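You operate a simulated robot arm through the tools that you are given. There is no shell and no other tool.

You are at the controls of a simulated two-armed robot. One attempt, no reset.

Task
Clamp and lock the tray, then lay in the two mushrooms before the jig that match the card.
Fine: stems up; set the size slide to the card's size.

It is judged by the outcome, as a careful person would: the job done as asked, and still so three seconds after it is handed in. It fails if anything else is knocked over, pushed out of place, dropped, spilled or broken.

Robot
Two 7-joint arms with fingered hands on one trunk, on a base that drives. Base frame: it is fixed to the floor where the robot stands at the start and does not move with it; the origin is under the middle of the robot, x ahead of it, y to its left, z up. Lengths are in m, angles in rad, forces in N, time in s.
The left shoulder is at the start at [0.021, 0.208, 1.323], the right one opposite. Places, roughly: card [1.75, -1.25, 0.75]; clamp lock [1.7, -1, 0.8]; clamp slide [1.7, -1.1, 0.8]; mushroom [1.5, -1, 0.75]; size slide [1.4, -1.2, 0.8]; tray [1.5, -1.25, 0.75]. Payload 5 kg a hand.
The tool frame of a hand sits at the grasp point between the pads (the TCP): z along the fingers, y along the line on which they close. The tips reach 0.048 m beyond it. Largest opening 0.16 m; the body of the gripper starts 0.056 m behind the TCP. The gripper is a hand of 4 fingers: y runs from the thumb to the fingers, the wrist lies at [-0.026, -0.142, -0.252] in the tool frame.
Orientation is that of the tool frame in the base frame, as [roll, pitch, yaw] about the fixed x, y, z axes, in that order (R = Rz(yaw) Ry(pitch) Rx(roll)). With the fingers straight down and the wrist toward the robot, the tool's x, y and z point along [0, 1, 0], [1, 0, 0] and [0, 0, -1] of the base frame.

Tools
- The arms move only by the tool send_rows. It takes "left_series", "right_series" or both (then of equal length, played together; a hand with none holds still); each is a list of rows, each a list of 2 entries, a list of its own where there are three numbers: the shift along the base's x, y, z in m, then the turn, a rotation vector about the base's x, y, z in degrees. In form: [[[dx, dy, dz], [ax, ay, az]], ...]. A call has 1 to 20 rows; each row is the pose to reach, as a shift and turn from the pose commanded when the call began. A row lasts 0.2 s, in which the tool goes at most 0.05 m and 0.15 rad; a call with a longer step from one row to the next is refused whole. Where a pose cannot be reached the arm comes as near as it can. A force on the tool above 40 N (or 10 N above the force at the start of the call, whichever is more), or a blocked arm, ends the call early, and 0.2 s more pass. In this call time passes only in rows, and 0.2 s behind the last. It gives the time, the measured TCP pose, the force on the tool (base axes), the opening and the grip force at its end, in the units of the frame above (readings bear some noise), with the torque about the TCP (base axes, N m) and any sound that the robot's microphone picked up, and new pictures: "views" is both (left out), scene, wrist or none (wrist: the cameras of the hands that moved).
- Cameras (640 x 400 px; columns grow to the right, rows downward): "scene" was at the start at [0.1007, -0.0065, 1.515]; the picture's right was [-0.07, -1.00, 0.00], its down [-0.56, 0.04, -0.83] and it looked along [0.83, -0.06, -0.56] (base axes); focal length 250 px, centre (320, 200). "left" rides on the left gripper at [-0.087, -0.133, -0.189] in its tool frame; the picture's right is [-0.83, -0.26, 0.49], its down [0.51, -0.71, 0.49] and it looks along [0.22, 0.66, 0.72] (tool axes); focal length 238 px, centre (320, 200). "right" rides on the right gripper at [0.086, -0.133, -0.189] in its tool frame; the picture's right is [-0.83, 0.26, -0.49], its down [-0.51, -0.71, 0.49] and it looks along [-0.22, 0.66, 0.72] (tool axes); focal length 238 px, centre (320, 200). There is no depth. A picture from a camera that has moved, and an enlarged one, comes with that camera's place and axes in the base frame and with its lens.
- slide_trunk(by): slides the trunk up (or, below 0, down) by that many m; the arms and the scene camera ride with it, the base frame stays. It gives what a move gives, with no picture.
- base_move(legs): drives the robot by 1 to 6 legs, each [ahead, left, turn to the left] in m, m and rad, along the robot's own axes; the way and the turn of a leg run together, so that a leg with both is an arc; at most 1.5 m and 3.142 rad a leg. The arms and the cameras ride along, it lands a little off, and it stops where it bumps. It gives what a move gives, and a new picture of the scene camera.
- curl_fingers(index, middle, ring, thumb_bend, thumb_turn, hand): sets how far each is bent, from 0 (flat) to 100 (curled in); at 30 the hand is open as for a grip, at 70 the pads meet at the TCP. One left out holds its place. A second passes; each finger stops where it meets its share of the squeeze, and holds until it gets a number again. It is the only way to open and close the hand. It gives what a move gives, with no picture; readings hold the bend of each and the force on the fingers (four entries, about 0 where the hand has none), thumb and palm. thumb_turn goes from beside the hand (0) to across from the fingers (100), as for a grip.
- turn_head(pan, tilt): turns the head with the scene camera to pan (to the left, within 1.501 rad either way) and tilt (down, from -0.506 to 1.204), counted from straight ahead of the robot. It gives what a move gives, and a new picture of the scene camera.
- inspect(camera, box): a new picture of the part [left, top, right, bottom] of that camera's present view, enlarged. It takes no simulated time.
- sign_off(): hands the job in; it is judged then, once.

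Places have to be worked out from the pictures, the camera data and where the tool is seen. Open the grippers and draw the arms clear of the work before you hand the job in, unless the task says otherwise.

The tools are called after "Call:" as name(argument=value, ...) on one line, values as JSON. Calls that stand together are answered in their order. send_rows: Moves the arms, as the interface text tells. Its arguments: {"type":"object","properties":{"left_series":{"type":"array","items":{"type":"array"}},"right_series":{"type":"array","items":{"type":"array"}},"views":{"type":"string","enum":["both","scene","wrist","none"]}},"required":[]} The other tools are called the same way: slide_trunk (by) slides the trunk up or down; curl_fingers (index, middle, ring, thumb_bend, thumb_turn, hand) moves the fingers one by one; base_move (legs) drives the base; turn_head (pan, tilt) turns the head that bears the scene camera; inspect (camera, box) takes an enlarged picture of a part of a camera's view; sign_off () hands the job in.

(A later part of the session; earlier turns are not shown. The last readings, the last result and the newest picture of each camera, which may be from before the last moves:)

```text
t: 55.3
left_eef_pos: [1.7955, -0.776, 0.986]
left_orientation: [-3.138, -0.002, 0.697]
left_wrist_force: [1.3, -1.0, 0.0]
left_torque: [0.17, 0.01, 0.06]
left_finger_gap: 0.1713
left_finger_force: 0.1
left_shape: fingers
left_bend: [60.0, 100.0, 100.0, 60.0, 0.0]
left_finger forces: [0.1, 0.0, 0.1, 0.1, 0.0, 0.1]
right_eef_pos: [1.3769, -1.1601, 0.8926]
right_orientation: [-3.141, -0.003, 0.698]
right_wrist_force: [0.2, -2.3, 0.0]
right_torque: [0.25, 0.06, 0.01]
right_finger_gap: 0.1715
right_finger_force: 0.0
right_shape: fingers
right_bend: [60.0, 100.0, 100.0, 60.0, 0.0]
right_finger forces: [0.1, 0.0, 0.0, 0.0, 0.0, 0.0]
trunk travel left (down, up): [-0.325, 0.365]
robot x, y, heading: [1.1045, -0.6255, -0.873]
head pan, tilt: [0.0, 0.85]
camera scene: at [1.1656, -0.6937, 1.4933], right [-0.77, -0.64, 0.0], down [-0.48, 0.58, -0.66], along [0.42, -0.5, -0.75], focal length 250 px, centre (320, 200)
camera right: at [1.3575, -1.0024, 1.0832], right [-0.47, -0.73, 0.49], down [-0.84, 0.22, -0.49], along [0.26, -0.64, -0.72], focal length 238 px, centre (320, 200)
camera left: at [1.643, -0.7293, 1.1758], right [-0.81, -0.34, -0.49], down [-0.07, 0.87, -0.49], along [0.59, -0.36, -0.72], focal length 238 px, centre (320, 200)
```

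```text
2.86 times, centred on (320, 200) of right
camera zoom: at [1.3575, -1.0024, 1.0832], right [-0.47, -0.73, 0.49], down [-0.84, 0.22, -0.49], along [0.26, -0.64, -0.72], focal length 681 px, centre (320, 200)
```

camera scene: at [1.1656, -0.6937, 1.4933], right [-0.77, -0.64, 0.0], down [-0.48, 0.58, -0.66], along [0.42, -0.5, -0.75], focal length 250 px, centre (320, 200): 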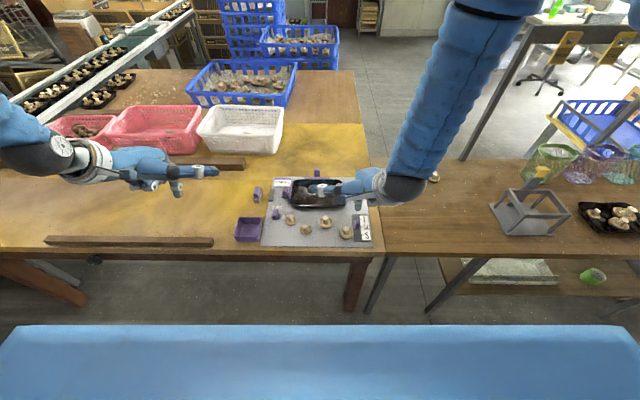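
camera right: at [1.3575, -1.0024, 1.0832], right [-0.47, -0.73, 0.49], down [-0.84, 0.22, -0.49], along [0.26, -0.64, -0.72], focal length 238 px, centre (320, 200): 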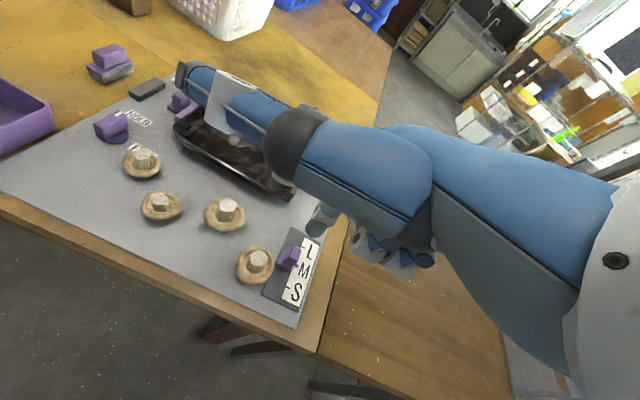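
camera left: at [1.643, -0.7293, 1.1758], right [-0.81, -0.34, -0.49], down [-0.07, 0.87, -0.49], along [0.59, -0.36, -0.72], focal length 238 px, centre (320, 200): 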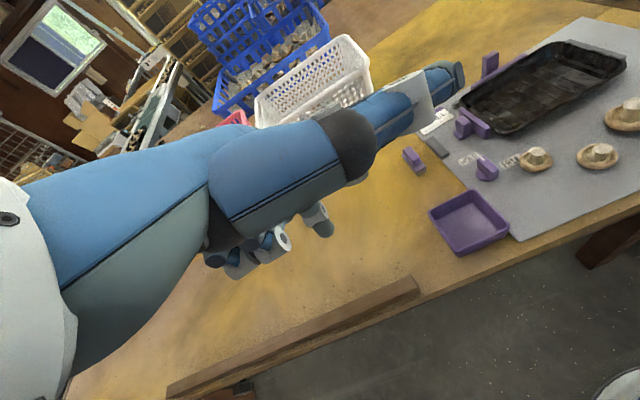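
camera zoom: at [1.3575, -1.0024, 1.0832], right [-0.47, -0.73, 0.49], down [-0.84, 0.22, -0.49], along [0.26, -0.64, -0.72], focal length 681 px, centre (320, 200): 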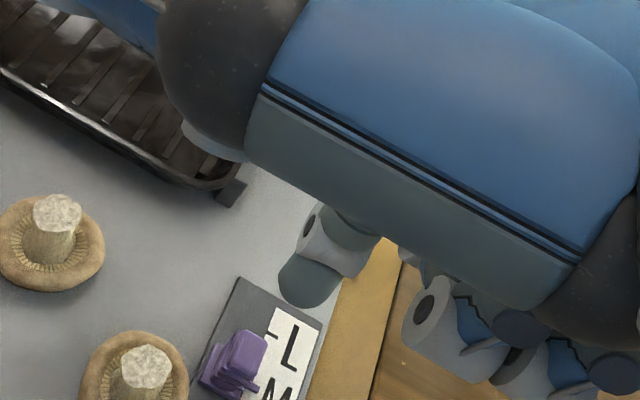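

The right index is almost over the size knob (M at present; M→S is about 35 mm toward me). I centre it on the knob and lower it near.

Call:
send_rows(right_series=[[[-0.005, 0, 0], [0, 0, 0]], [[-0.005, 0, -0.02], [0, 0, 0]], [[-0.005, 0, -0.04], [0, 0, 0]], [[-0.005, 0, -0.047], [0, 0, 0]]], views="none")

Call:
inspect(camera="scene", box=[330, 195, 380, 245])

Call:
inspect(camera="right", box=[240, 160, 360, 280])

```text
t: 56.3
left_eef_pos: [1.7954, -0.7744, 0.9861]
left_orientation: [-3.141, 0.001, 0.698]
left_wrist_force: [0.5, -0.7, 0.0]
left_torque: [-0.02, 0.01, 0.03]
left_finger_gap: 0.1716
left_finger_force: 0.0
left_shape: fingers
left_bend: [60.0, 100.0, 100.0, 60.0, 0.0]
left_finger forces: [0.1, 0.1, 0.1, 0.1, 0.0, 0.0]
right_eef_pos: [1.3725, -1.1584, 0.8451]
right_orientation: [3.14, 0.0, 0.699]
right_wrist_force: [-0.1, 0.5, 0.3]
right_torque: [-0.03, 0.0, 0.02]
right_finger_gap: 0.1716
right_finger_force: 0.1
right_shape: fingers
right_bend: [60.0, 100.0, 100.0, 60.0, 0.0]
right_finger forces: [0.0, 0.0, 0.0, 0.1, 0.0, 0.1]
trunk travel left (down, up): [-0.325, 0.365]
robot x, y, heading: [1.1066, -0.6262, -0.874]
head pan, tilt: [0.0, 0.85]
```

```text
8.00 times, centred on (355, 220) of scene
camera zoom: at [1.1652, -0.6918, 1.4935], right [-0.77, -0.64, 0.0], down [-0.48, 0.58, -0.66], along [0.42, -0.51, -0.75], focal length 1997 px, centre (40, 40)
```

zoom: 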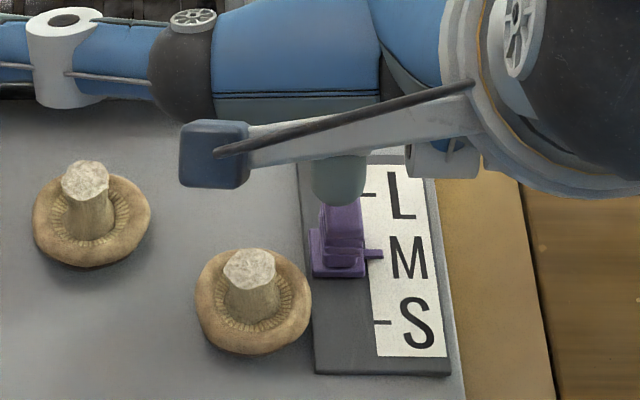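

```text
3.33 times, centred on (300, 220) of right
camera zoom: at [1.3536, -1.0007, 1.0357], right [-0.47, -0.73, 0.49], down [-0.84, 0.22, -0.49], along [0.25, -0.64, -0.72], focal length 794 px, centre (387, 133)
```

zoom: 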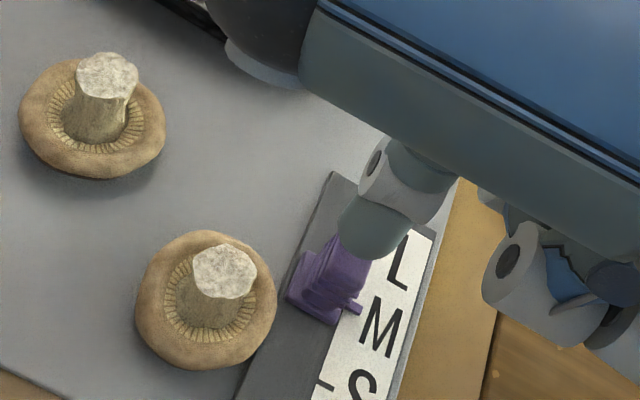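

The tip is just above the knob. I press down gently onto it.

Call:
send_rows(right_series=[[[0, 0, -0.003], [0, 0, 0]], [[0, 0, -0.006], [0, 0, 0]], [[0, 0, -0.008], [0, 0, 0]], [[0, 0, -0.01], [0, 0, 0]]], views="none")

```text
t: 57.3
left_eef_pos: [1.7962, -0.7735, 0.9872]
left_orientation: [-3.141, 0.0, 0.698]
left_wrist_force: [0.0, 0.8, 0.6]
left_torque: [-0.02, -0.01, 0.04]
left_finger_gap: 0.1715
left_finger_force: 0.0
left_shape: fingers
left_bend: [60.0, 100.0, 100.0, 60.0, 0.0]
left_finger forces: [0.1, 0.0, 0.0, 0.0, 0.0, 0.0]
right_eef_pos: [1.3719, -1.1592, 0.8376]
right_orientation: [3.139, -0.002, 0.698]
right_wrist_force: [1.0, 0.0, 3.6]
right_torque: [-0.12, -0.14, 0.01]
right_finger_gap: 0.171
right_finger_force: 1.6
right_shape: fingers
right_bend: [60.0, 100.0, 100.0, 60.0, 0.0]
right_finger forces: [4.1, 0.0, 0.0, 0.0, 0.1, 0.1]
trunk travel left (down, up): [-0.325, 0.365]
robot x, y, heading: [1.1033, -0.6264, -0.872]
head pan, tilt: [0.0, 0.85]
```

Contact at ~4 N. I press 1 mm more and drag the knob toward me 20 mm.

Call:
send_rows(right_series=[[[0, 0, -0.0012], [0, 0, 0]], [[-0.0032, 0.0038, -0.0012], [0, 0, 0]], [[-0.0064, 0.0077, -0.0012], [0, 0, 0]], [[-0.0096, 0.0115, -0.0012], [0, 0, 0]], [[-0.0128, 0.0153, -0.0012], [0, 0, 0]]], views="none")

Call:
inspect(camera="scene", box=[330, 195, 380, 245])

Call:
inspect(camera="right", box=[240, 160, 360, 280])

```text
t: 58.5
left_eef_pos: [1.796, -0.7731, 0.987]
left_orientation: [-3.141, 0.001, 0.697]
left_wrist_force: [0.2, -0.5, 0.1]
left_torque: [-0.02, -0.01, -0.03]
left_finger_gap: 0.171
left_finger_force: 0.0
left_shape: fingers
left_bend: [60.0, 100.0, 100.0, 60.0, 0.0]
left_finger forces: [0.1, 0.1, 0.0, 0.0, 0.0, 0.1]
right_eef_pos: [1.3591, -1.1419, 0.837]
right_orientation: [3.138, -0.001, 0.698]
right_wrist_force: [3.0, 0.3, 25.8]
right_torque: [-0.44, -1.04, 0.07]
right_finger_gap: 0.1708
right_finger_force: 12.8
right_shape: fingers
right_bend: [61.0, 100.0, 100.0, 60.0, 0.0]
right_finger forces: [26.3, 0.1, 0.1, 0.0, 0.0, 0.0]
trunk travel left (down, up): [-0.325, 0.365]
robot x, y, heading: [1.106, -0.623, -0.879]
head pan, tilt: [0.0, 0.85]
```

```text
8.00 times, centred on (355, 220) of scene
camera zoom: at [1.1644, -0.6902, 1.4937], right [-0.77, -0.64, 0.0], down [-0.48, 0.58, -0.66], along [0.42, -0.51, -0.75], focal length 1997 px, centre (40, 40)
```

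zoom: 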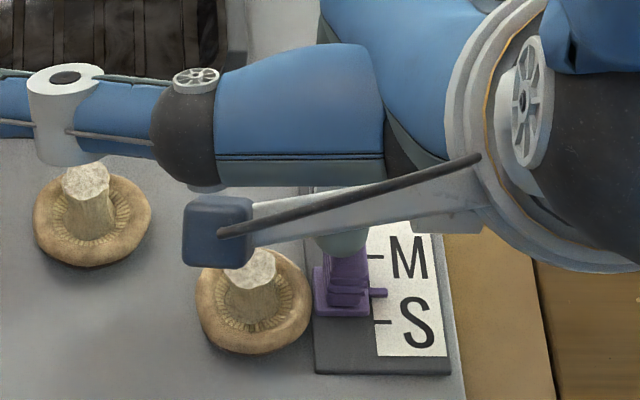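

```text
3.33 times, centred on (300, 220) of right
camera zoom: at [1.3398, -0.9845, 1.0269], right [-0.47, -0.73, 0.49], down [-0.84, 0.22, -0.49], along [0.26, -0.64, -0.72], focal length 794 px, centre (387, 133)
```

zoom: 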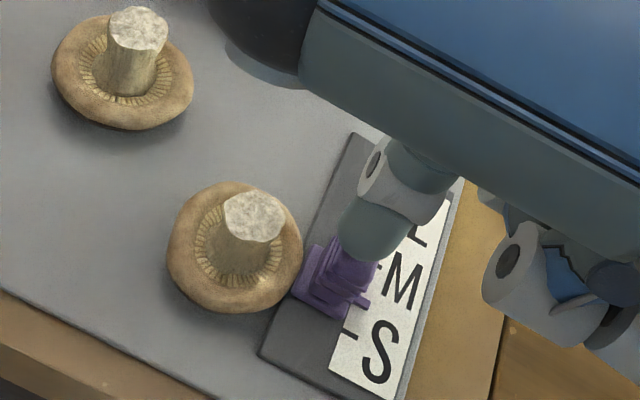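

It moved along nicely, a bit over half way, with room past the mushroom. I relieve the press slightly and drag the remaining ~15 mm.

Call:
send_rows(right_series=[[[0, 0, 0.0015], [0, 0, 0]], [[-0.0032, 0.0038, 0.0015], [0, 0, 0]], [[-0.0064, 0.0077, 0.0018], [0, 0, 0]], [[-0.009, 0.0107, 0.002], [0, 0, 0]]], views="none")

Call:
inspect(camera="scene", box=[330, 195, 380, 245])

Call:
inspect(camera="right", box=[240, 160, 360, 280])

```text
t: 59.5
left_eef_pos: [1.7954, -0.7744, 0.9871]
left_orientation: [-3.141, 0.0, 0.699]
left_wrist_force: [-1.1, 0.2, -0.8]
left_torque: [0.04, 0.03, -0.01]
left_finger_gap: 0.1713
left_finger_force: 0.0
left_shape: fingers
left_bend: [60.0, 100.0, 100.0, 60.0, 0.0]
left_finger forces: [0.0, 0.1, 0.1, 0.0, 0.1, 0.0]
right_eef_pos: [1.3473, -1.131, 0.8394]
right_orientation: [-3.14, 0.0, 0.699]
right_wrist_force: [0.5, 0.4, -0.7]
right_torque: [-0.01, -0.04, 0.01]
right_finger_gap: 0.1712
right_finger_force: 0.1
right_shape: fingers
right_bend: [60.0, 100.0, 100.0, 60.0, 0.0]
right_finger forces: [0.0, 0.0, 0.0, 0.1, 0.0, 0.0]
trunk travel left (down, up): [-0.325, 0.365]
robot x, y, heading: [1.1092, -0.6252, -0.868]
head pan, tilt: [0.0, 0.85]
```

```text
8.00 times, centred on (355, 220) of scene
camera zoom: at [1.165, -0.6918, 1.4934], right [-0.77, -0.64, 0.0], down [-0.48, 0.58, -0.66], along [0.42, -0.51, -0.75], focal length 1997 px, centre (40, 40)
```

zoom: 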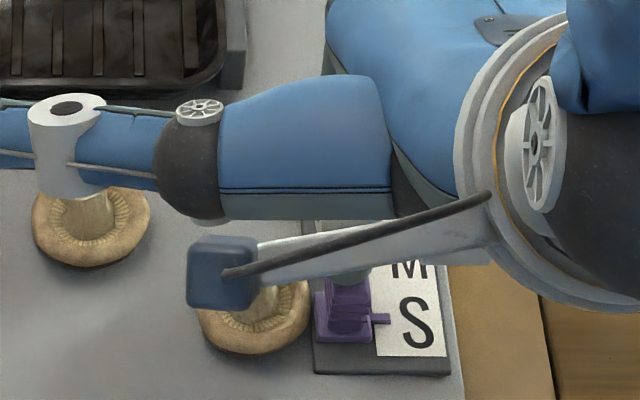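

```text
3.33 times, centred on (300, 220) of right
camera zoom: at [1.33, -0.9739, 1.0284], right [-0.47, -0.74, 0.49], down [-0.84, 0.22, -0.49], along [0.25, -0.64, -0.72], focal length 794 px, centre (387, 133)
```

zoom: 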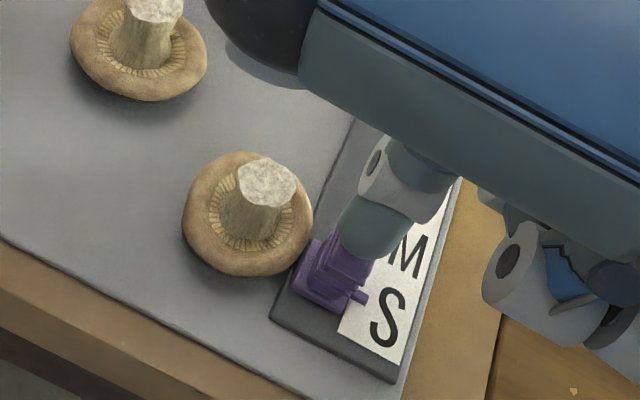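

The pointer now appears to lie on the S tick. I lift the right hand clear to verify.

Call:
send_rows(right_series=[[[0, 0, 0.02], [0, 0, 0]], [[0, 0, 0.06], [0, 0, 0]], [[-0.02, -0.017, 0.1], [0, 0, 0]], [[-0.05, -0.042, 0.12], [0, 0, 0]], [[-0.08, -0.067, 0.14], [0, 0, 0]], [[-0.11, -0.09, 0.16], [0, 0, 0]]], views="none")

Call:
inspect(camera="scene", box=[335, 200, 385, 245])

Call:
inspect(camera="scene", box=[255, 165, 375, 245])

Call:
inspect(camera="right", box=[0, 70, 260, 300])

```text
t: 60.9
left_eef_pos: [1.7948, -0.7735, 0.9878]
left_orientation: [-3.141, -0.002, 0.7]
left_wrist_force: [-0.7, -0.6, -0.2]
left_torque: [0.08, -0.11, 0.04]
left_finger_gap: 0.1712
left_finger_force: 0.0
left_shape: fingers
left_bend: [60.0, 100.0, 100.0, 60.0, 0.0]
left_finger forces: [0.0, 0.0, 0.0, 0.0, 0.1, 0.0]
right_eef_pos: [1.2388, -1.2201, 0.9967]
right_orientation: [-3.14, -0.005, 0.701]
right_wrist_force: [-1.8, 0.2, -0.2]
right_torque: [0.0, -0.14, 0.02]
right_finger_gap: 0.1715
right_finger_force: 0.0
right_shape: fingers
right_bend: [60.0, 100.0, 100.0, 60.0, 0.0]
right_finger forces: [0.0, 0.1, 0.0, 0.1, 0.0, 0.0]
trunk travel left (down, up): [-0.325, 0.365]
robot x, y, heading: [1.1048, -0.6255, -0.87]
head pan, tilt: [0.0, 0.85]
```

```text
8.89 times, centred on (360, 222) of scene
camera zoom: at [1.1632, -0.6922, 1.4935], right [-0.77, -0.64, 0.0], down [-0.48, 0.58, -0.66], along [0.42, -0.51, -0.75], focal length 2219 px, centre (-36, 0)
```

zoom: 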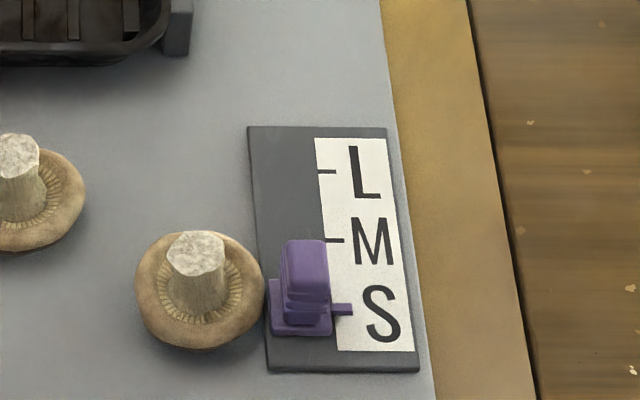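

```text
5.00 times, centred on (315, 205) of scene
camera zoom: at [1.1632, -0.6922, 1.4935], right [-0.77, -0.64, 0.0], down [-0.48, 0.58, -0.66], along [0.42, -0.51, -0.75], focal length 1248 px, centre (345, 175)
```

zoom: 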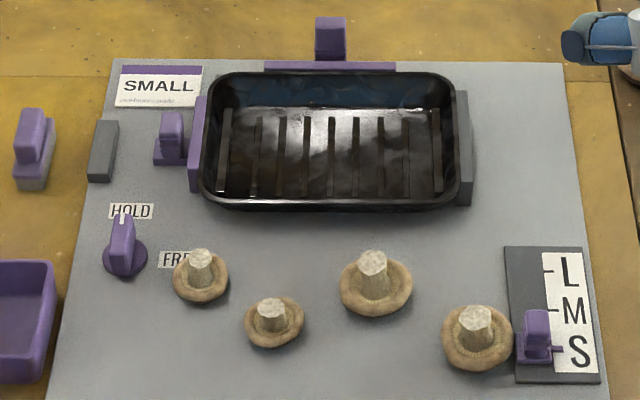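

```text
1.74 times, centred on (130, 185) of right
camera zoom: at [1.2194, -1.0632, 1.1863], right [-0.47, -0.74, 0.48], down [-0.84, 0.22, -0.49], along [0.26, -0.64, -0.72], focal length 414 px, centre (650, 226)
```

zoom: 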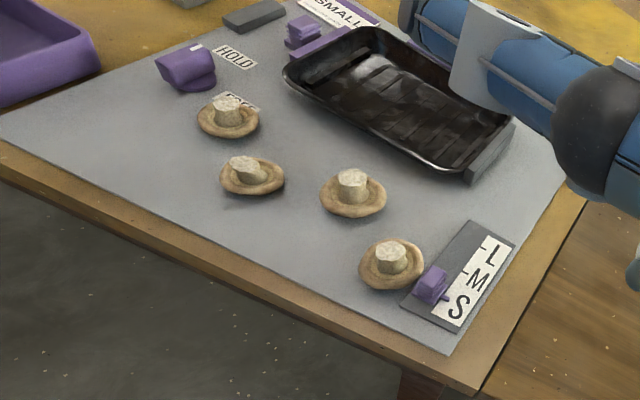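

Size pointer covers the S tick, so it is set to S; clamp and lock still hold. Next I reshape the left hand for a pinch with thumb, index and middle (ring tucked) and bring it high above the first small mushroom at about F/R giving base (1.588,-1.038).

Call:
curl_fingers(hand="left", index=52, middle=52, ring=100, thumb_bend=52, thumb_turn=100)

Call:
send_rows(left_series=[[[-0.026, -0.033, 0], [0, 0, 0]], [[-0.052, -0.066, 0], [0, 0, 0]], [[-0.078, -0.099, 0], [0, 0, 0]], [[-0.104, -0.132, 0], [0, 0, 0]], [[-0.13, -0.165, 0], [0, 0, 0]], [[-0.156, -0.198, 0], [0, 0, 0]], [[-0.182, -0.231, 0], [0, 0, 0]], [[-0.2066, -0.2649, 0], [0, 0, 0]], [[-0.2066, -0.2649, -0.04], [0, 0, 0]], [[-0.2066, -0.2649, -0.06], [0, 0, 0]]], views="both")

Call:
inspect(camera="scene", box=[230, 150, 350, 240])

Call:
inspect(camera="left", box=[240, 130, 440, 290])

Call:
inspect(camera="right", box=[0, 0, 260, 200])

```text
t: 61.9
left_eef_pos: [1.7959, -0.7752, 0.9863]
left_orientation: [-3.141, -0.001, 0.697]
left_wrist_force: [0.1, -0.3, 0.0]
left_torque: [0.0, -0.04, -0.01]
left_finger_gap: 0.0823
left_finger_force: 0.1
left_shape: fingers
left_bend: [52.0, 52.0, 100.0, 52.0, 100.0]
left_finger forces: [0.1, 0.1, 0.0, 0.0, 0.0, 0.1]
right_eef_pos: [1.2402, -1.2204, 0.9965]
right_orientation: [3.14, -0.002, 0.697]
right_wrist_force: [0.1, -0.1, 0.1]
right_torque: [-0.02, 0.03, 0.03]
right_finger_gap: 0.1714
right_finger_force: 0.1
right_shape: fingers
right_bend: [60.0, 100.0, 100.0, 60.0, 0.0]
right_finger forces: [0.0, 0.0, 0.0, 0.0, 0.1, 0.0]
trunk travel left (down, up): [-0.325, 0.365]
robot x, y, heading: [1.1077, -0.6221, -0.868]
head pan, tilt: [0.0, 0.85]
```

```text
t: 64.1
left_eef_pos: [1.586, -1.0442, 0.9236]
left_orientation: [3.14, 0.002, 0.696]
left_wrist_force: [-0.1, -0.8, -0.1]
left_torque: [0.13, 0.01, 0.02]
left_finger_gap: 0.0826
left_finger_force: 0.1
left_shape: fingers
left_bend: [52.0, 52.0, 100.0, 52.0, 100.0]
left_finger forces: [0.0, 0.1, 0.0, 0.0, 0.0, 0.0]
right_eef_pos: [1.2389, -1.2197, 0.9962]
right_orientation: [-3.141, -0.003, 0.697]
right_wrist_force: [0.4, 0.0, 0.3]
right_torque: [0.02, -0.05, -0.02]
right_finger_gap: 0.1712
right_finger_force: 0.2
right_shape: fingers
right_bend: [60.0, 100.0, 100.0, 60.0, 0.0]
right_finger forces: [0.1, 0.0, 0.0, 0.1, 0.1, 0.0]
trunk travel left (down, up): [-0.325, 0.365]
robot x, y, heading: [1.107, -0.6206, -0.874]
head pan, tilt: [0.0, 0.85]
camera scene: at [1.1639, -0.6923, 1.4935], right [-0.77, -0.64, 0.0], down [-0.48, 0.58, -0.66], along [0.42, -0.51, -0.75], focal length 250 px, centre (320, 200)
camera left: at [1.4333, -0.9974, 1.1123], right [-0.81, -0.34, -0.49], down [-0.07, 0.87, -0.49], along [0.59, -0.36, -0.72], focal length 238 px, centre (320, 200)
```

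scene: 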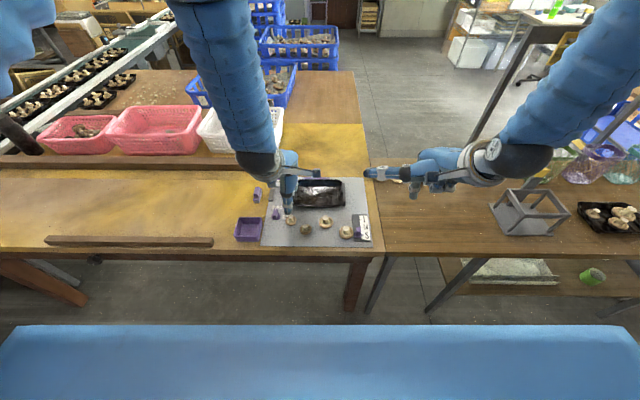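
left: 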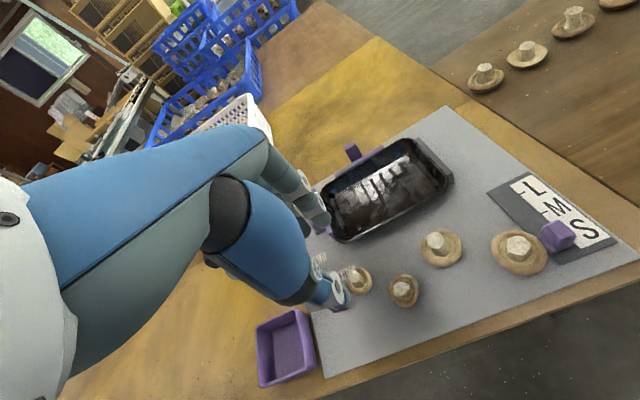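

```text
4.44 times, centred on (290, 195) of scene
camera zoom: at [1.1639, -0.6923, 1.4935], right [-0.77, -0.64, 0.0], down [-0.48, 0.58, -0.66], along [0.42, -0.51, -0.75], focal length 1110 px, centre (453, 222)
```

zoom: 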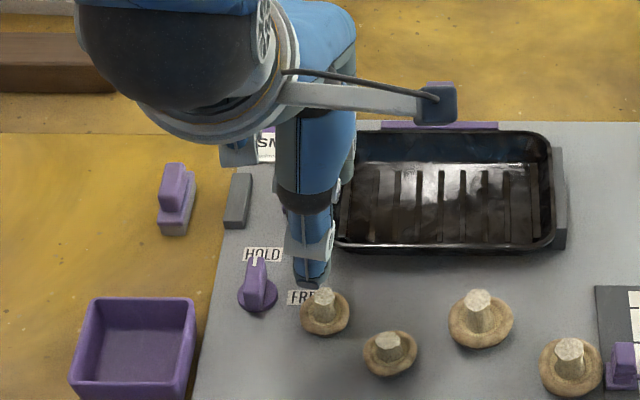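

```text
2.50 times, centred on (340, 210) of left
camera zoom: at [1.4333, -0.9974, 1.1123], right [-0.81, -0.34, -0.49], down [-0.07, 0.87, -0.49], along [0.59, -0.36, -0.72], focal length 596 px, centre (270, 175)
```

zoom: 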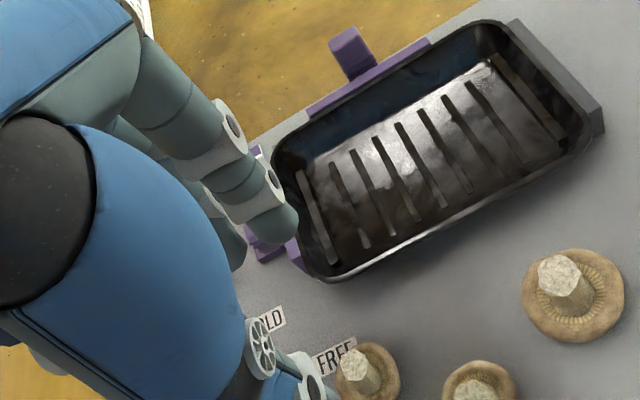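

```text
2.00 times, centred on (130, 100) of right
camera zoom: at [1.2201, -1.0637, 1.186], right [-0.47, -0.73, 0.49], down [-0.84, 0.22, -0.49], along [0.26, -0.64, -0.72], focal length 477 px, centre (700, 400)
```

zoom: 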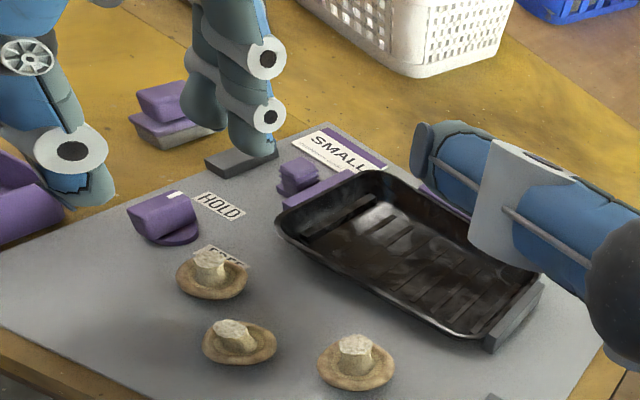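

Both tips hang level about 62–64 mm below the TCP and ±5 cm apart; index is at x≈-0.006, middle ≈+0.03, thumb ≈+0.004. I narrow the fingers slightly, tilt the hand 8° (fingers down), and descend over the first small mushroom part way.

Call:
curl_fingers(hand="left", index=55, middle=55)

Call:
send_rows(left_series=[[[-0.0047, 0.002, 0], [3.07, 2.57, 0]], [[-0.0047, 0.002, 0], [6.13, 5.14, 0]], [[-0.0047, 0.002, -0.03], [6.13, 5.14, 0]], [[-0.0047, 0.002, -0.055], [6.13, 5.14, 0]], [[-0.0047, 0.002, -0.067], [6.13, 5.14, 0]]], views="none")

Call:
inspect(camera="scene", box=[250, 170, 330, 235])

Call:
inspect(camera="left", box=[250, 150, 410, 290])

Call:
inspect(camera="right", box=[0, 30, 200, 200])

```text
t: 65.1
left_eef_pos: [1.5869, -1.0434, 0.9227]
left_orientation: [3.141, 0.0, 0.696]
left_wrist_force: [0.4, 0.5, 0.8]
left_torque: [0.0, -0.03, -0.01]
left_finger_gap: 0.0769
left_finger_force: 0.0
left_shape: fingers
left_bend: [55.0, 55.0, 100.0, 52.0, 100.0]
left_finger forces: [0.0, 0.1, 0.0, 0.1, 0.0, 0.1]
right_eef_pos: [1.239, -1.2212, 0.9954]
right_orientation: [3.139, -0.001, 0.698]
right_wrist_force: [0.5, 0.2, -0.3]
right_torque: [0.03, 0.02, -0.01]
right_finger_gap: 0.1713
right_finger_force: 0.1
right_shape: fingers
right_bend: [60.0, 100.0, 100.0, 60.0, 0.0]
right_finger forces: [0.0, 0.1, 0.1, 0.0, 0.0, 0.0]
trunk travel left (down, up): [-0.325, 0.365]
robot x, y, heading: [1.1074, -0.6242, -0.873]
head pan, tilt: [0.0, 0.85]
```

```text
t: 66.3
left_eef_pos: [1.5833, -1.0402, 0.8579]
left_orientation: [-3.001, 0.0, 0.697]
left_wrist_force: [0.9, 0.8, 0.2]
left_torque: [0.02, 0.02, -0.02]
left_finger_gap: 0.077
left_finger_force: 0.1
left_shape: fingers
left_bend: [55.0, 55.0, 100.0, 52.0, 100.0]
left_finger forces: [0.0, 0.1, 0.1, 0.1, 0.1, 0.0]
right_eef_pos: [1.2394, -1.2216, 0.9952]
right_orientation: [3.141, -0.003, 0.699]
right_wrist_force: [-0.1, -0.3, 0.9]
right_torque: [0.02, 0.02, -0.01]
right_finger_gap: 0.1711
right_finger_force: 0.1
right_shape: fingers
right_bend: [60.0, 100.0, 100.0, 60.0, 0.0]
right_finger forces: [0.0, 0.0, 0.1, 0.0, 0.0, 0.0]
trunk travel left (down, up): [-0.325, 0.365]
robot x, y, heading: [1.1044, -0.6248, -0.866]
head pan, tilt: [0.0, 0.85]
```

```text
6.15 times, centred on (290, 202) of scene
camera zoom: at [1.165, -0.6924, 1.4935], right [-0.77, -0.64, 0.0], down [-0.48, 0.58, -0.66], along [0.42, -0.51, -0.75], focal length 1536 px, centre (505, 185)
```

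zoom: 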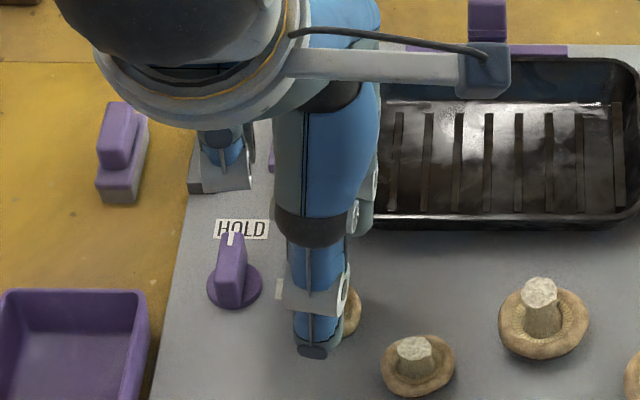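

```text
2.86 times, centred on (330, 220) of left
camera zoom: at [1.4487, -1.0152, 1.0634], right [-0.85, -0.29, -0.45], down [-0.11, 0.92, -0.39], along [0.52, -0.28, -0.81], focal length 681 px, centre (291, 143)
```

zoom: 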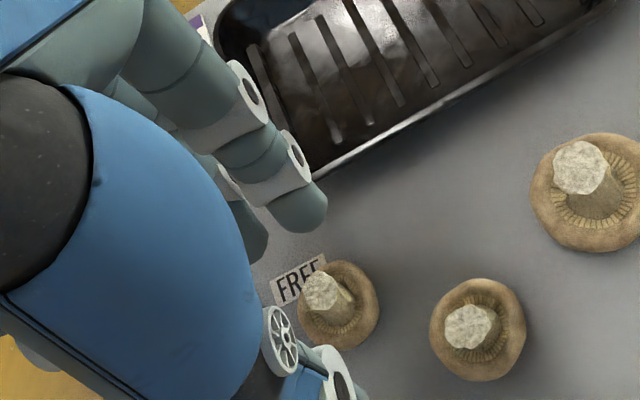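

```text
2.35 times, centred on (100, 115) of right
camera zoom: at [1.2211, -1.0637, 1.1859], right [-0.47, -0.74, 0.49], down [-0.84, 0.22, -0.49], along [0.25, -0.64, -0.72], focal length 561 px, centre (838, 400)
```

zoom: 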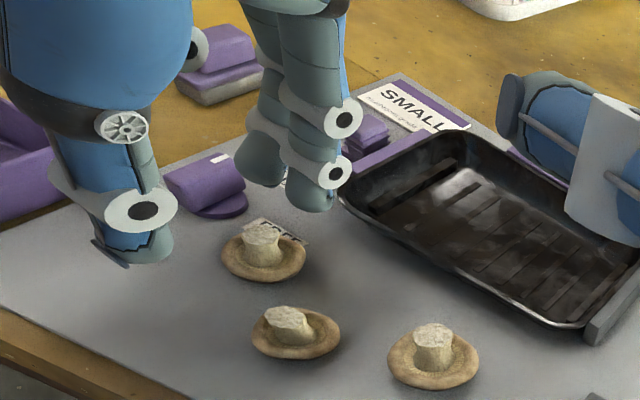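

The right camera's side view confirms index and middle straddle the far side of the small mushroom with ~8 mm to spare, the thumb well in front. I shift 4 mm right and descend to just above the plate.

Call:
send_rows(left_series=[[[-0.0031, -0.0026, -0.01], [0, 0, 0]], [[-0.0031, -0.0026, -0.02], [0, 0, 0]], [[-0.0031, -0.0026, -0.028], [0, 0, 0]], [[-0.0031, -0.0026, -0.032], [0, 0, 0]], [[-0.0031, -0.0026, -0.035], [0, 0, 0]]], views="none")

Call:
inspect(camera="right", box=[0, 30, 200, 200])

Call:
inspect(camera="left", box=[250, 150, 410, 290])

```text
t: 67.5
left_eef_pos: [1.5814, -1.0427, 0.8228]
left_orientation: [-3.002, -0.003, 0.698]
left_wrist_force: [0.0, 0.3, 0.2]
left_torque: [0.0, -0.01, 0.0]
left_finger_gap: 0.0766
left_finger_force: 0.0
left_shape: fingers
left_bend: [55.0, 55.0, 100.0, 52.0, 100.0]
left_finger forces: [0.0, 0.0, 0.0, 0.0, 0.0, 0.1]
right_eef_pos: [1.2405, -1.2198, 0.997]
right_orientation: [-3.141, -0.001, 0.697]
right_wrist_force: [0.6, -0.5, 0.7]
right_torque: [0.03, -0.01, 0.0]
right_finger_gap: 0.1714
right_finger_force: 0.0
right_shape: fingers
right_bend: [60.0, 100.0, 100.0, 60.0, 0.0]
right_finger forces: [0.0, 0.0, 0.1, 0.0, 0.0, 0.0]
trunk travel left (down, up): [-0.325, 0.365]
robot x, y, heading: [1.1046, -0.6282, -0.875]
head pan, tilt: [0.0, 0.85]
```

```text
2.35 times, centred on (100, 115) of right
camera zoom: at [1.221, -1.0635, 1.1859], right [-0.47, -0.74, 0.49], down [-0.84, 0.22, -0.49], along [0.25, -0.64, -0.72], focal length 561 px, centre (838, 400)
```

zoom: 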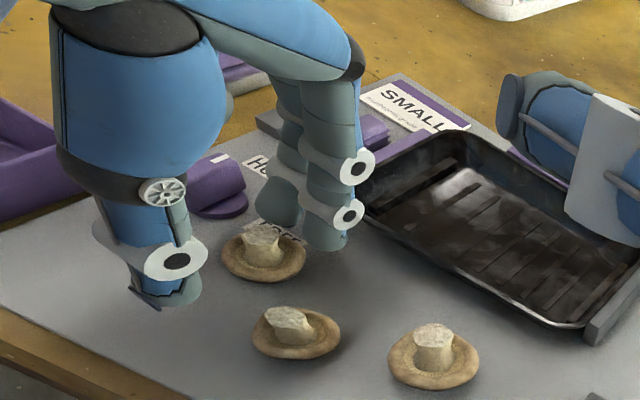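

```text
2.86 times, centred on (330, 220) of left
camera zoom: at [1.4462, -1.0178, 1.0285], right [-0.85, -0.29, -0.45], down [-0.11, 0.92, -0.39], along [0.52, -0.28, -0.81], focal length 681 px, centre (291, 143)
```

zoom: 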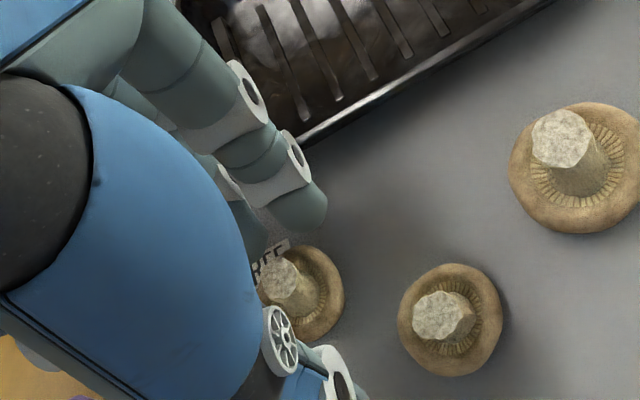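

No contact yet, fingers just above the plate around the mushroom. I bring the thumb in close first, then check.

Call:
curl_fingers(hand="left", thumb_bend=62)

Call:
inspect(camera="right", box=[20, 60, 160, 180])

```text
t: 68.5
left_eef_pos: [1.5817, -1.0426, 0.8233]
left_orientation: [-3.002, 0.0, 0.699]
left_wrist_force: [-0.2, 0.1, 0.3]
left_torque: [0.02, 0.0, 0.0]
left_finger_gap: 0.0576
left_finger_force: 0.1
left_shape: fingers
left_bend: [55.0, 55.0, 100.0, 62.0, 100.0]
left_finger forces: [0.0, 0.0, 0.0, 0.1, 0.0, 0.1]
right_eef_pos: [1.2387, -1.221, 0.9956]
right_orientation: [3.141, -0.001, 0.698]
right_wrist_force: [-0.1, 0.3, 0.4]
right_torque: [-0.01, 0.0, -0.01]
right_finger_gap: 0.1711
right_finger_force: 0.1
right_shape: fingers
right_bend: [60.0, 100.0, 100.0, 60.0, 0.0]
right_finger forces: [0.0, 0.0, 0.0, 0.0, 0.0, 0.0]
trunk travel left (down, up): [-0.325, 0.365]
robot x, y, heading: [1.1058, -0.6235, -0.875]
head pan, tilt: [0.0, 0.85]
```

```text
3.33 times, centred on (90, 120) of right
camera zoom: at [1.2209, -1.0634, 1.186], right [-0.47, -0.73, 0.49], down [-0.84, 0.22, -0.49], along [0.25, -0.64, -0.72], focal length 794 px, centre (1087, 467)
```

zoom: 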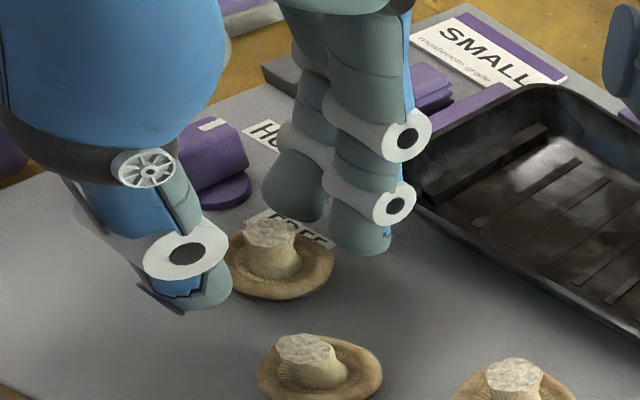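

The thumb is nearly at the cap. I close fingers and thumb a little more together.

Call:
curl_fingers(hand="left", index=59, middle=59, thumb_bend=65)

Call:
inspect(camera="right", box=[20, 60, 160, 180])

Call:
inspect(camera="left", box=[290, 190, 390, 290])

```text
t: 69.5
left_eef_pos: [1.5815, -1.0428, 0.8231]
left_orientation: [-3.002, 0.001, 0.698]
left_wrist_force: [0.1, -0.4, -0.4]
left_torque: [0.0, 0.03, -0.03]
left_finger_gap: 0.0439
left_finger_force: 0.0
left_shape: fingers
left_bend: [59.0, 59.0, 100.0, 65.0, 100.0]
left_finger forces: [0.0, 0.0, 0.1, 0.0, 0.1, 0.0]
right_eef_pos: [1.2397, -1.221, 0.996]
right_orientation: [3.141, -0.003, 0.698]
right_wrist_force: [0.2, -0.3, -0.4]
right_torque: [0.01, -0.01, -0.02]
right_finger_gap: 0.1712
right_finger_force: 0.1
right_shape: fingers
right_bend: [60.0, 100.0, 100.0, 60.0, 0.0]
right_finger forces: [0.1, 0.1, 0.1, 0.0, 0.0, 0.0]
trunk travel left (down, up): [-0.325, 0.365]
robot x, y, heading: [1.1063, -0.626, -0.873]
head pan, tilt: [0.0, 0.85]
```

```text
3.33 times, centred on (90, 120) of right
camera zoom: at [1.2209, -1.0634, 1.186], right [-0.47, -0.73, 0.49], down [-0.84, 0.22, -0.49], along [0.25, -0.64, -0.72], focal length 794 px, centre (1087, 467)
```

zoom: 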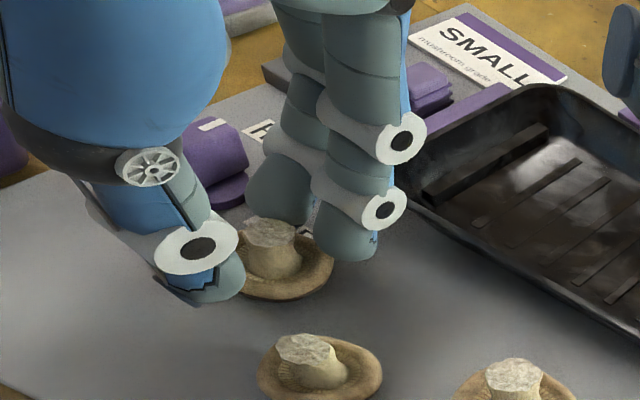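

```text
4.00 times, centred on (340, 240) of left
camera zoom: at [1.4462, -1.0177, 1.0287], right [-0.85, -0.29, -0.45], down [-0.11, 0.92, -0.39], along [0.52, -0.28, -0.81], focal length 953 px, centre (240, 40)
```

zoom: 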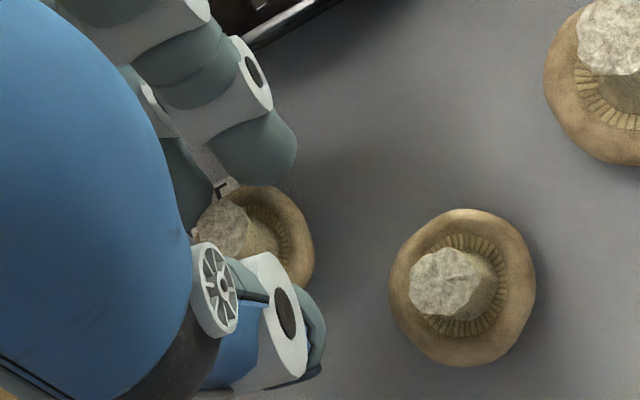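

Still no contact force. I go 3 mm lower to grip the cap's rim squarely and close further.

Call:
send_rows(left_series=[[[0, 0, -0.002], [0, 0, 0]], [[0, 0, -0.0035], [0, 0, 0]]], views="none")

Call:
curl_fingers(hand="left", index=63, middle=63, thumb_bend=67)

Call:
inspect(camera="right", box=[20, 60, 160, 180])

Call:
inspect(camera="left", box=[290, 190, 390, 290])

```text
t: 70.1
left_eef_pos: [1.5837, -1.0416, 0.82]
left_orientation: [-3.002, 0.001, 0.698]
left_wrist_force: [0.0, 0.3, -0.4]
left_torque: [-0.03, -0.05, -0.02]
left_finger_gap: 0.0438
left_finger_force: 0.4
left_shape: fingers
left_bend: [59.0, 59.0, 100.0, 65.0, 100.0]
left_finger forces: [0.0, 1.0, 0.0, 0.1, 0.0, 0.0]
right_eef_pos: [1.2396, -1.2213, 0.9959]
right_orientation: [3.141, -0.002, 0.698]
right_wrist_force: [-0.9, -0.2, 0.0]
right_torque: [0.05, 0.01, 0.0]
right_finger_gap: 0.1715
right_finger_force: 0.0
right_shape: fingers
right_bend: [60.0, 100.0, 100.0, 60.0, 0.0]
right_finger forces: [0.0, 0.1, 0.0, 0.1, 0.0, 0.0]
trunk travel left (down, up): [-0.325, 0.365]
robot x, y, heading: [1.109, -0.6245, -0.872]
head pan, tilt: [0.0, 0.85]
```

```text
t: 71.1
left_eef_pos: [1.5823, -1.0428, 0.8194]
left_orientation: [-3.003, 0.0, 0.698]
left_wrist_force: [-0.6, -0.8, 0.4]
left_torque: [0.01, 0.01, -0.02]
left_finger_gap: 0.0325
left_finger_force: 0.0
left_shape: fingers
left_bend: [63.0, 63.0, 100.0, 67.0, 100.0]
left_finger forces: [0.0, 0.1, 0.0, 0.0, 0.1, 0.1]
right_eef_pos: [1.2402, -1.221, 0.9963]
right_orientation: [3.14, -0.001, 0.698]
right_wrist_force: [0.5, 0.4, -0.3]
right_torque: [0.01, -0.01, -0.01]
right_finger_gap: 0.1715
right_finger_force: 0.0
right_shape: fingers
right_bend: [60.0, 100.0, 100.0, 60.0, 0.0]
right_finger forces: [0.1, 0.0, 0.1, 0.0, 0.1, 0.0]
trunk travel left (down, up): [-0.325, 0.365]
robot x, y, heading: [1.107, -0.6248, -0.869]
head pan, tilt: [0.0, 0.85]
```

```text
3.33 times, centred on (90, 120) of right
camera zoom: at [1.2209, -1.0634, 1.186], right [-0.47, -0.73, 0.49], down [-0.84, 0.22, -0.49], along [0.25, -0.64, -0.72], focal length 794 px, centre (1087, 467)
```

zoom: 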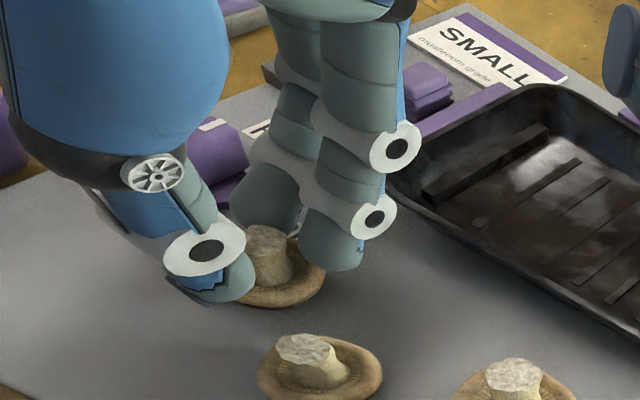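

```text
4.00 times, centred on (340, 240) of left
camera zoom: at [1.4463, -1.0173, 1.0251], right [-0.85, -0.29, -0.45], down [-0.11, 0.92, -0.39], along [0.52, -0.28, -0.81], focal length 953 px, centre (240, 40)
```

zoom: 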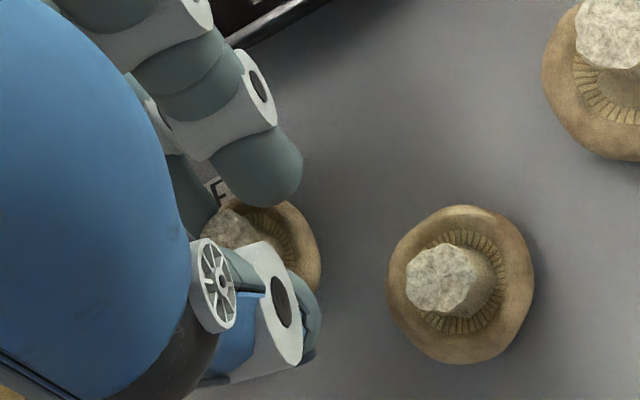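

The pads now enclose the cap. I close further until the grip is felt.

Call:
curl_fingers(hand="left", index=68, middle=68, thumb_bend=69)

Call:
inspect(camera="right", box=[20, 60, 160, 180])

Call:
inspect(camera="left", box=[290, 190, 390, 290])

```text
t: 72.1
left_eef_pos: [1.5803, -1.0436, 0.8194]
left_orientation: [-3.0, 0.0, 0.698]
left_wrist_force: [0.7, -0.6, -0.5]
left_torque: [-0.03, 0.0, 0.0]
left_finger_gap: 0.0192
left_finger_force: 0.1
left_shape: fingers
left_bend: [68.0, 68.0, 100.0, 69.0, 100.0]
left_finger forces: [0.1, 0.1, 0.1, 0.1, 0.1, 0.0]
right_eef_pos: [1.239, -1.2212, 0.9958]
right_orientation: [3.141, -0.001, 0.698]
right_wrist_force: [0.1, 0.2, 0.1]
right_torque: [-0.02, -0.02, -0.02]
right_finger_gap: 0.1714
right_finger_force: 0.0
right_shape: fingers
right_bend: [60.0, 100.0, 100.0, 60.0, 0.0]
right_finger forces: [0.1, 0.0, 0.1, 0.0, 0.0, 0.1]
trunk travel left (down, up): [-0.325, 0.365]
robot x, y, heading: [1.1026, -0.6259, -0.876]
head pan, tilt: [0.0, 0.85]
```

```text
3.33 times, centred on (90, 120) of right
camera zoom: at [1.221, -1.0634, 1.186], right [-0.47, -0.73, 0.49], down [-0.84, 0.22, -0.49], along [0.25, -0.64, -0.72], focal length 794 px, centre (1087, 467)
```

zoom: 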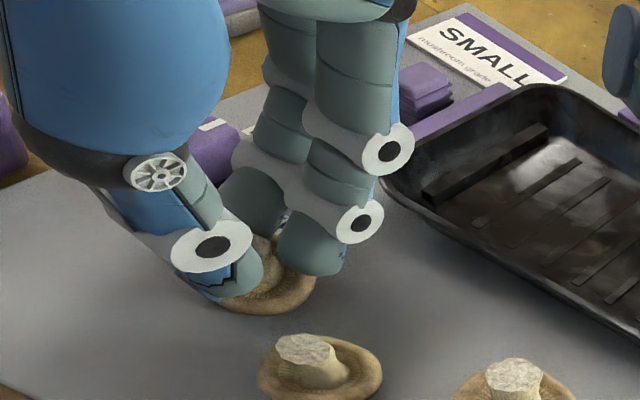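

```text
4.00 times, centred on (340, 240) of left
camera zoom: at [1.4463, -1.0173, 1.0251], right [-0.85, -0.29, -0.45], down [-0.11, 0.92, -0.39], along [0.52, -0.28, -0.81], focal length 953 px, centre (240, 40)
```

zoom: 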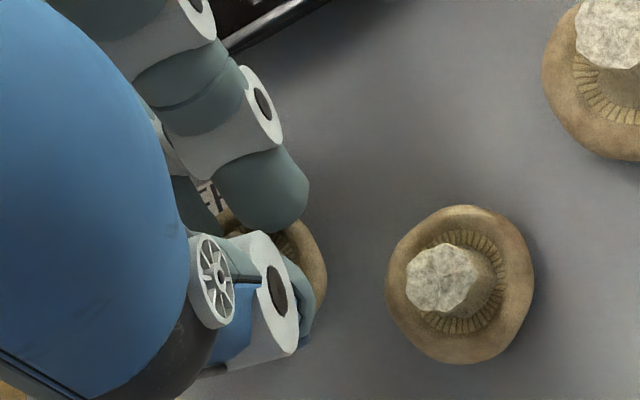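

The pads have come over the rim toward the stem; gripping the stem is fine too. I close until force builds.

Call:
curl_fingers(hand="left", index=74, middle=74, thumb_bend=73)

Call:
inspect(camera="right", box=[20, 60, 160, 180])

Call:
inspect(camera="left", box=[290, 190, 390, 290])

```text
t: 73.1
left_eef_pos: [1.582, -1.0425, 0.8203]
left_orientation: [-3.002, 0.0, 0.699]
left_wrist_force: [-0.2, -0.5, 2.0]
left_torque: [0.0, 0.06, -0.02]
left_finger_gap: 0.0062
left_finger_force: 0.0
left_shape: fingers
left_bend: [72.0, 74.0, 100.0, 72.0, 100.0]
left_finger forces: [0.1, 0.0, 0.1, 0.1, 0.0, 0.1]
right_eef_pos: [1.2394, -1.2209, 0.9956]
right_orientation: [3.141, -0.002, 0.698]
right_wrist_force: [0.2, -0.6, 0.5]
right_torque: [0.01, 0.0, 0.05]
right_finger_gap: 0.1715
right_finger_force: 0.1
right_shape: fingers
right_bend: [60.0, 100.0, 100.0, 60.0, 0.0]
right_finger forces: [0.1, 0.0, 0.0, 0.0, 0.0, 0.1]
trunk travel left (down, up): [-0.325, 0.365]
robot x, y, heading: [1.1045, -0.6267, -0.876]
head pan, tilt: [0.0, 0.85]
```

```text
3.33 times, centred on (90, 120) of right
camera zoom: at [1.2208, -1.0633, 1.1861], right [-0.47, -0.73, 0.49], down [-0.84, 0.22, -0.49], along [0.25, -0.64, -0.72], focal length 794 px, centre (1087, 467)
```

zoom: 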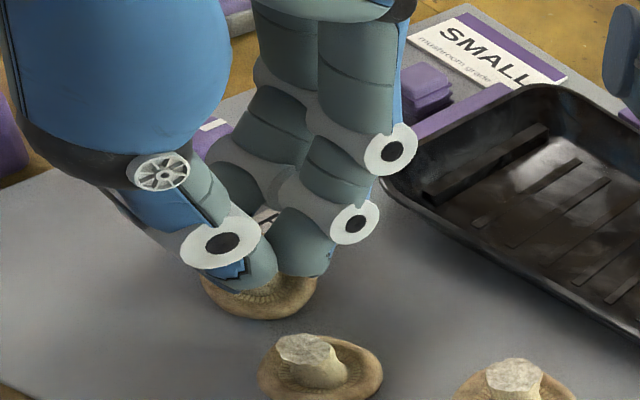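

```text
4.00 times, centred on (340, 240) of left
camera zoom: at [1.4462, -1.0172, 1.0252], right [-0.85, -0.29, -0.45], down [-0.11, 0.92, -0.39], along [0.52, -0.28, -0.81], focal length 953 px, centre (240, 40)
```

zoom: 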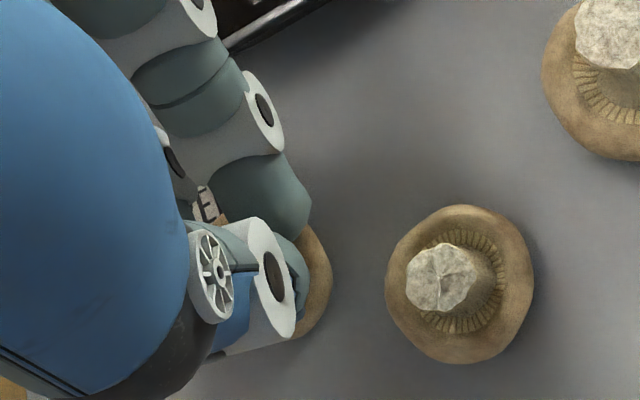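

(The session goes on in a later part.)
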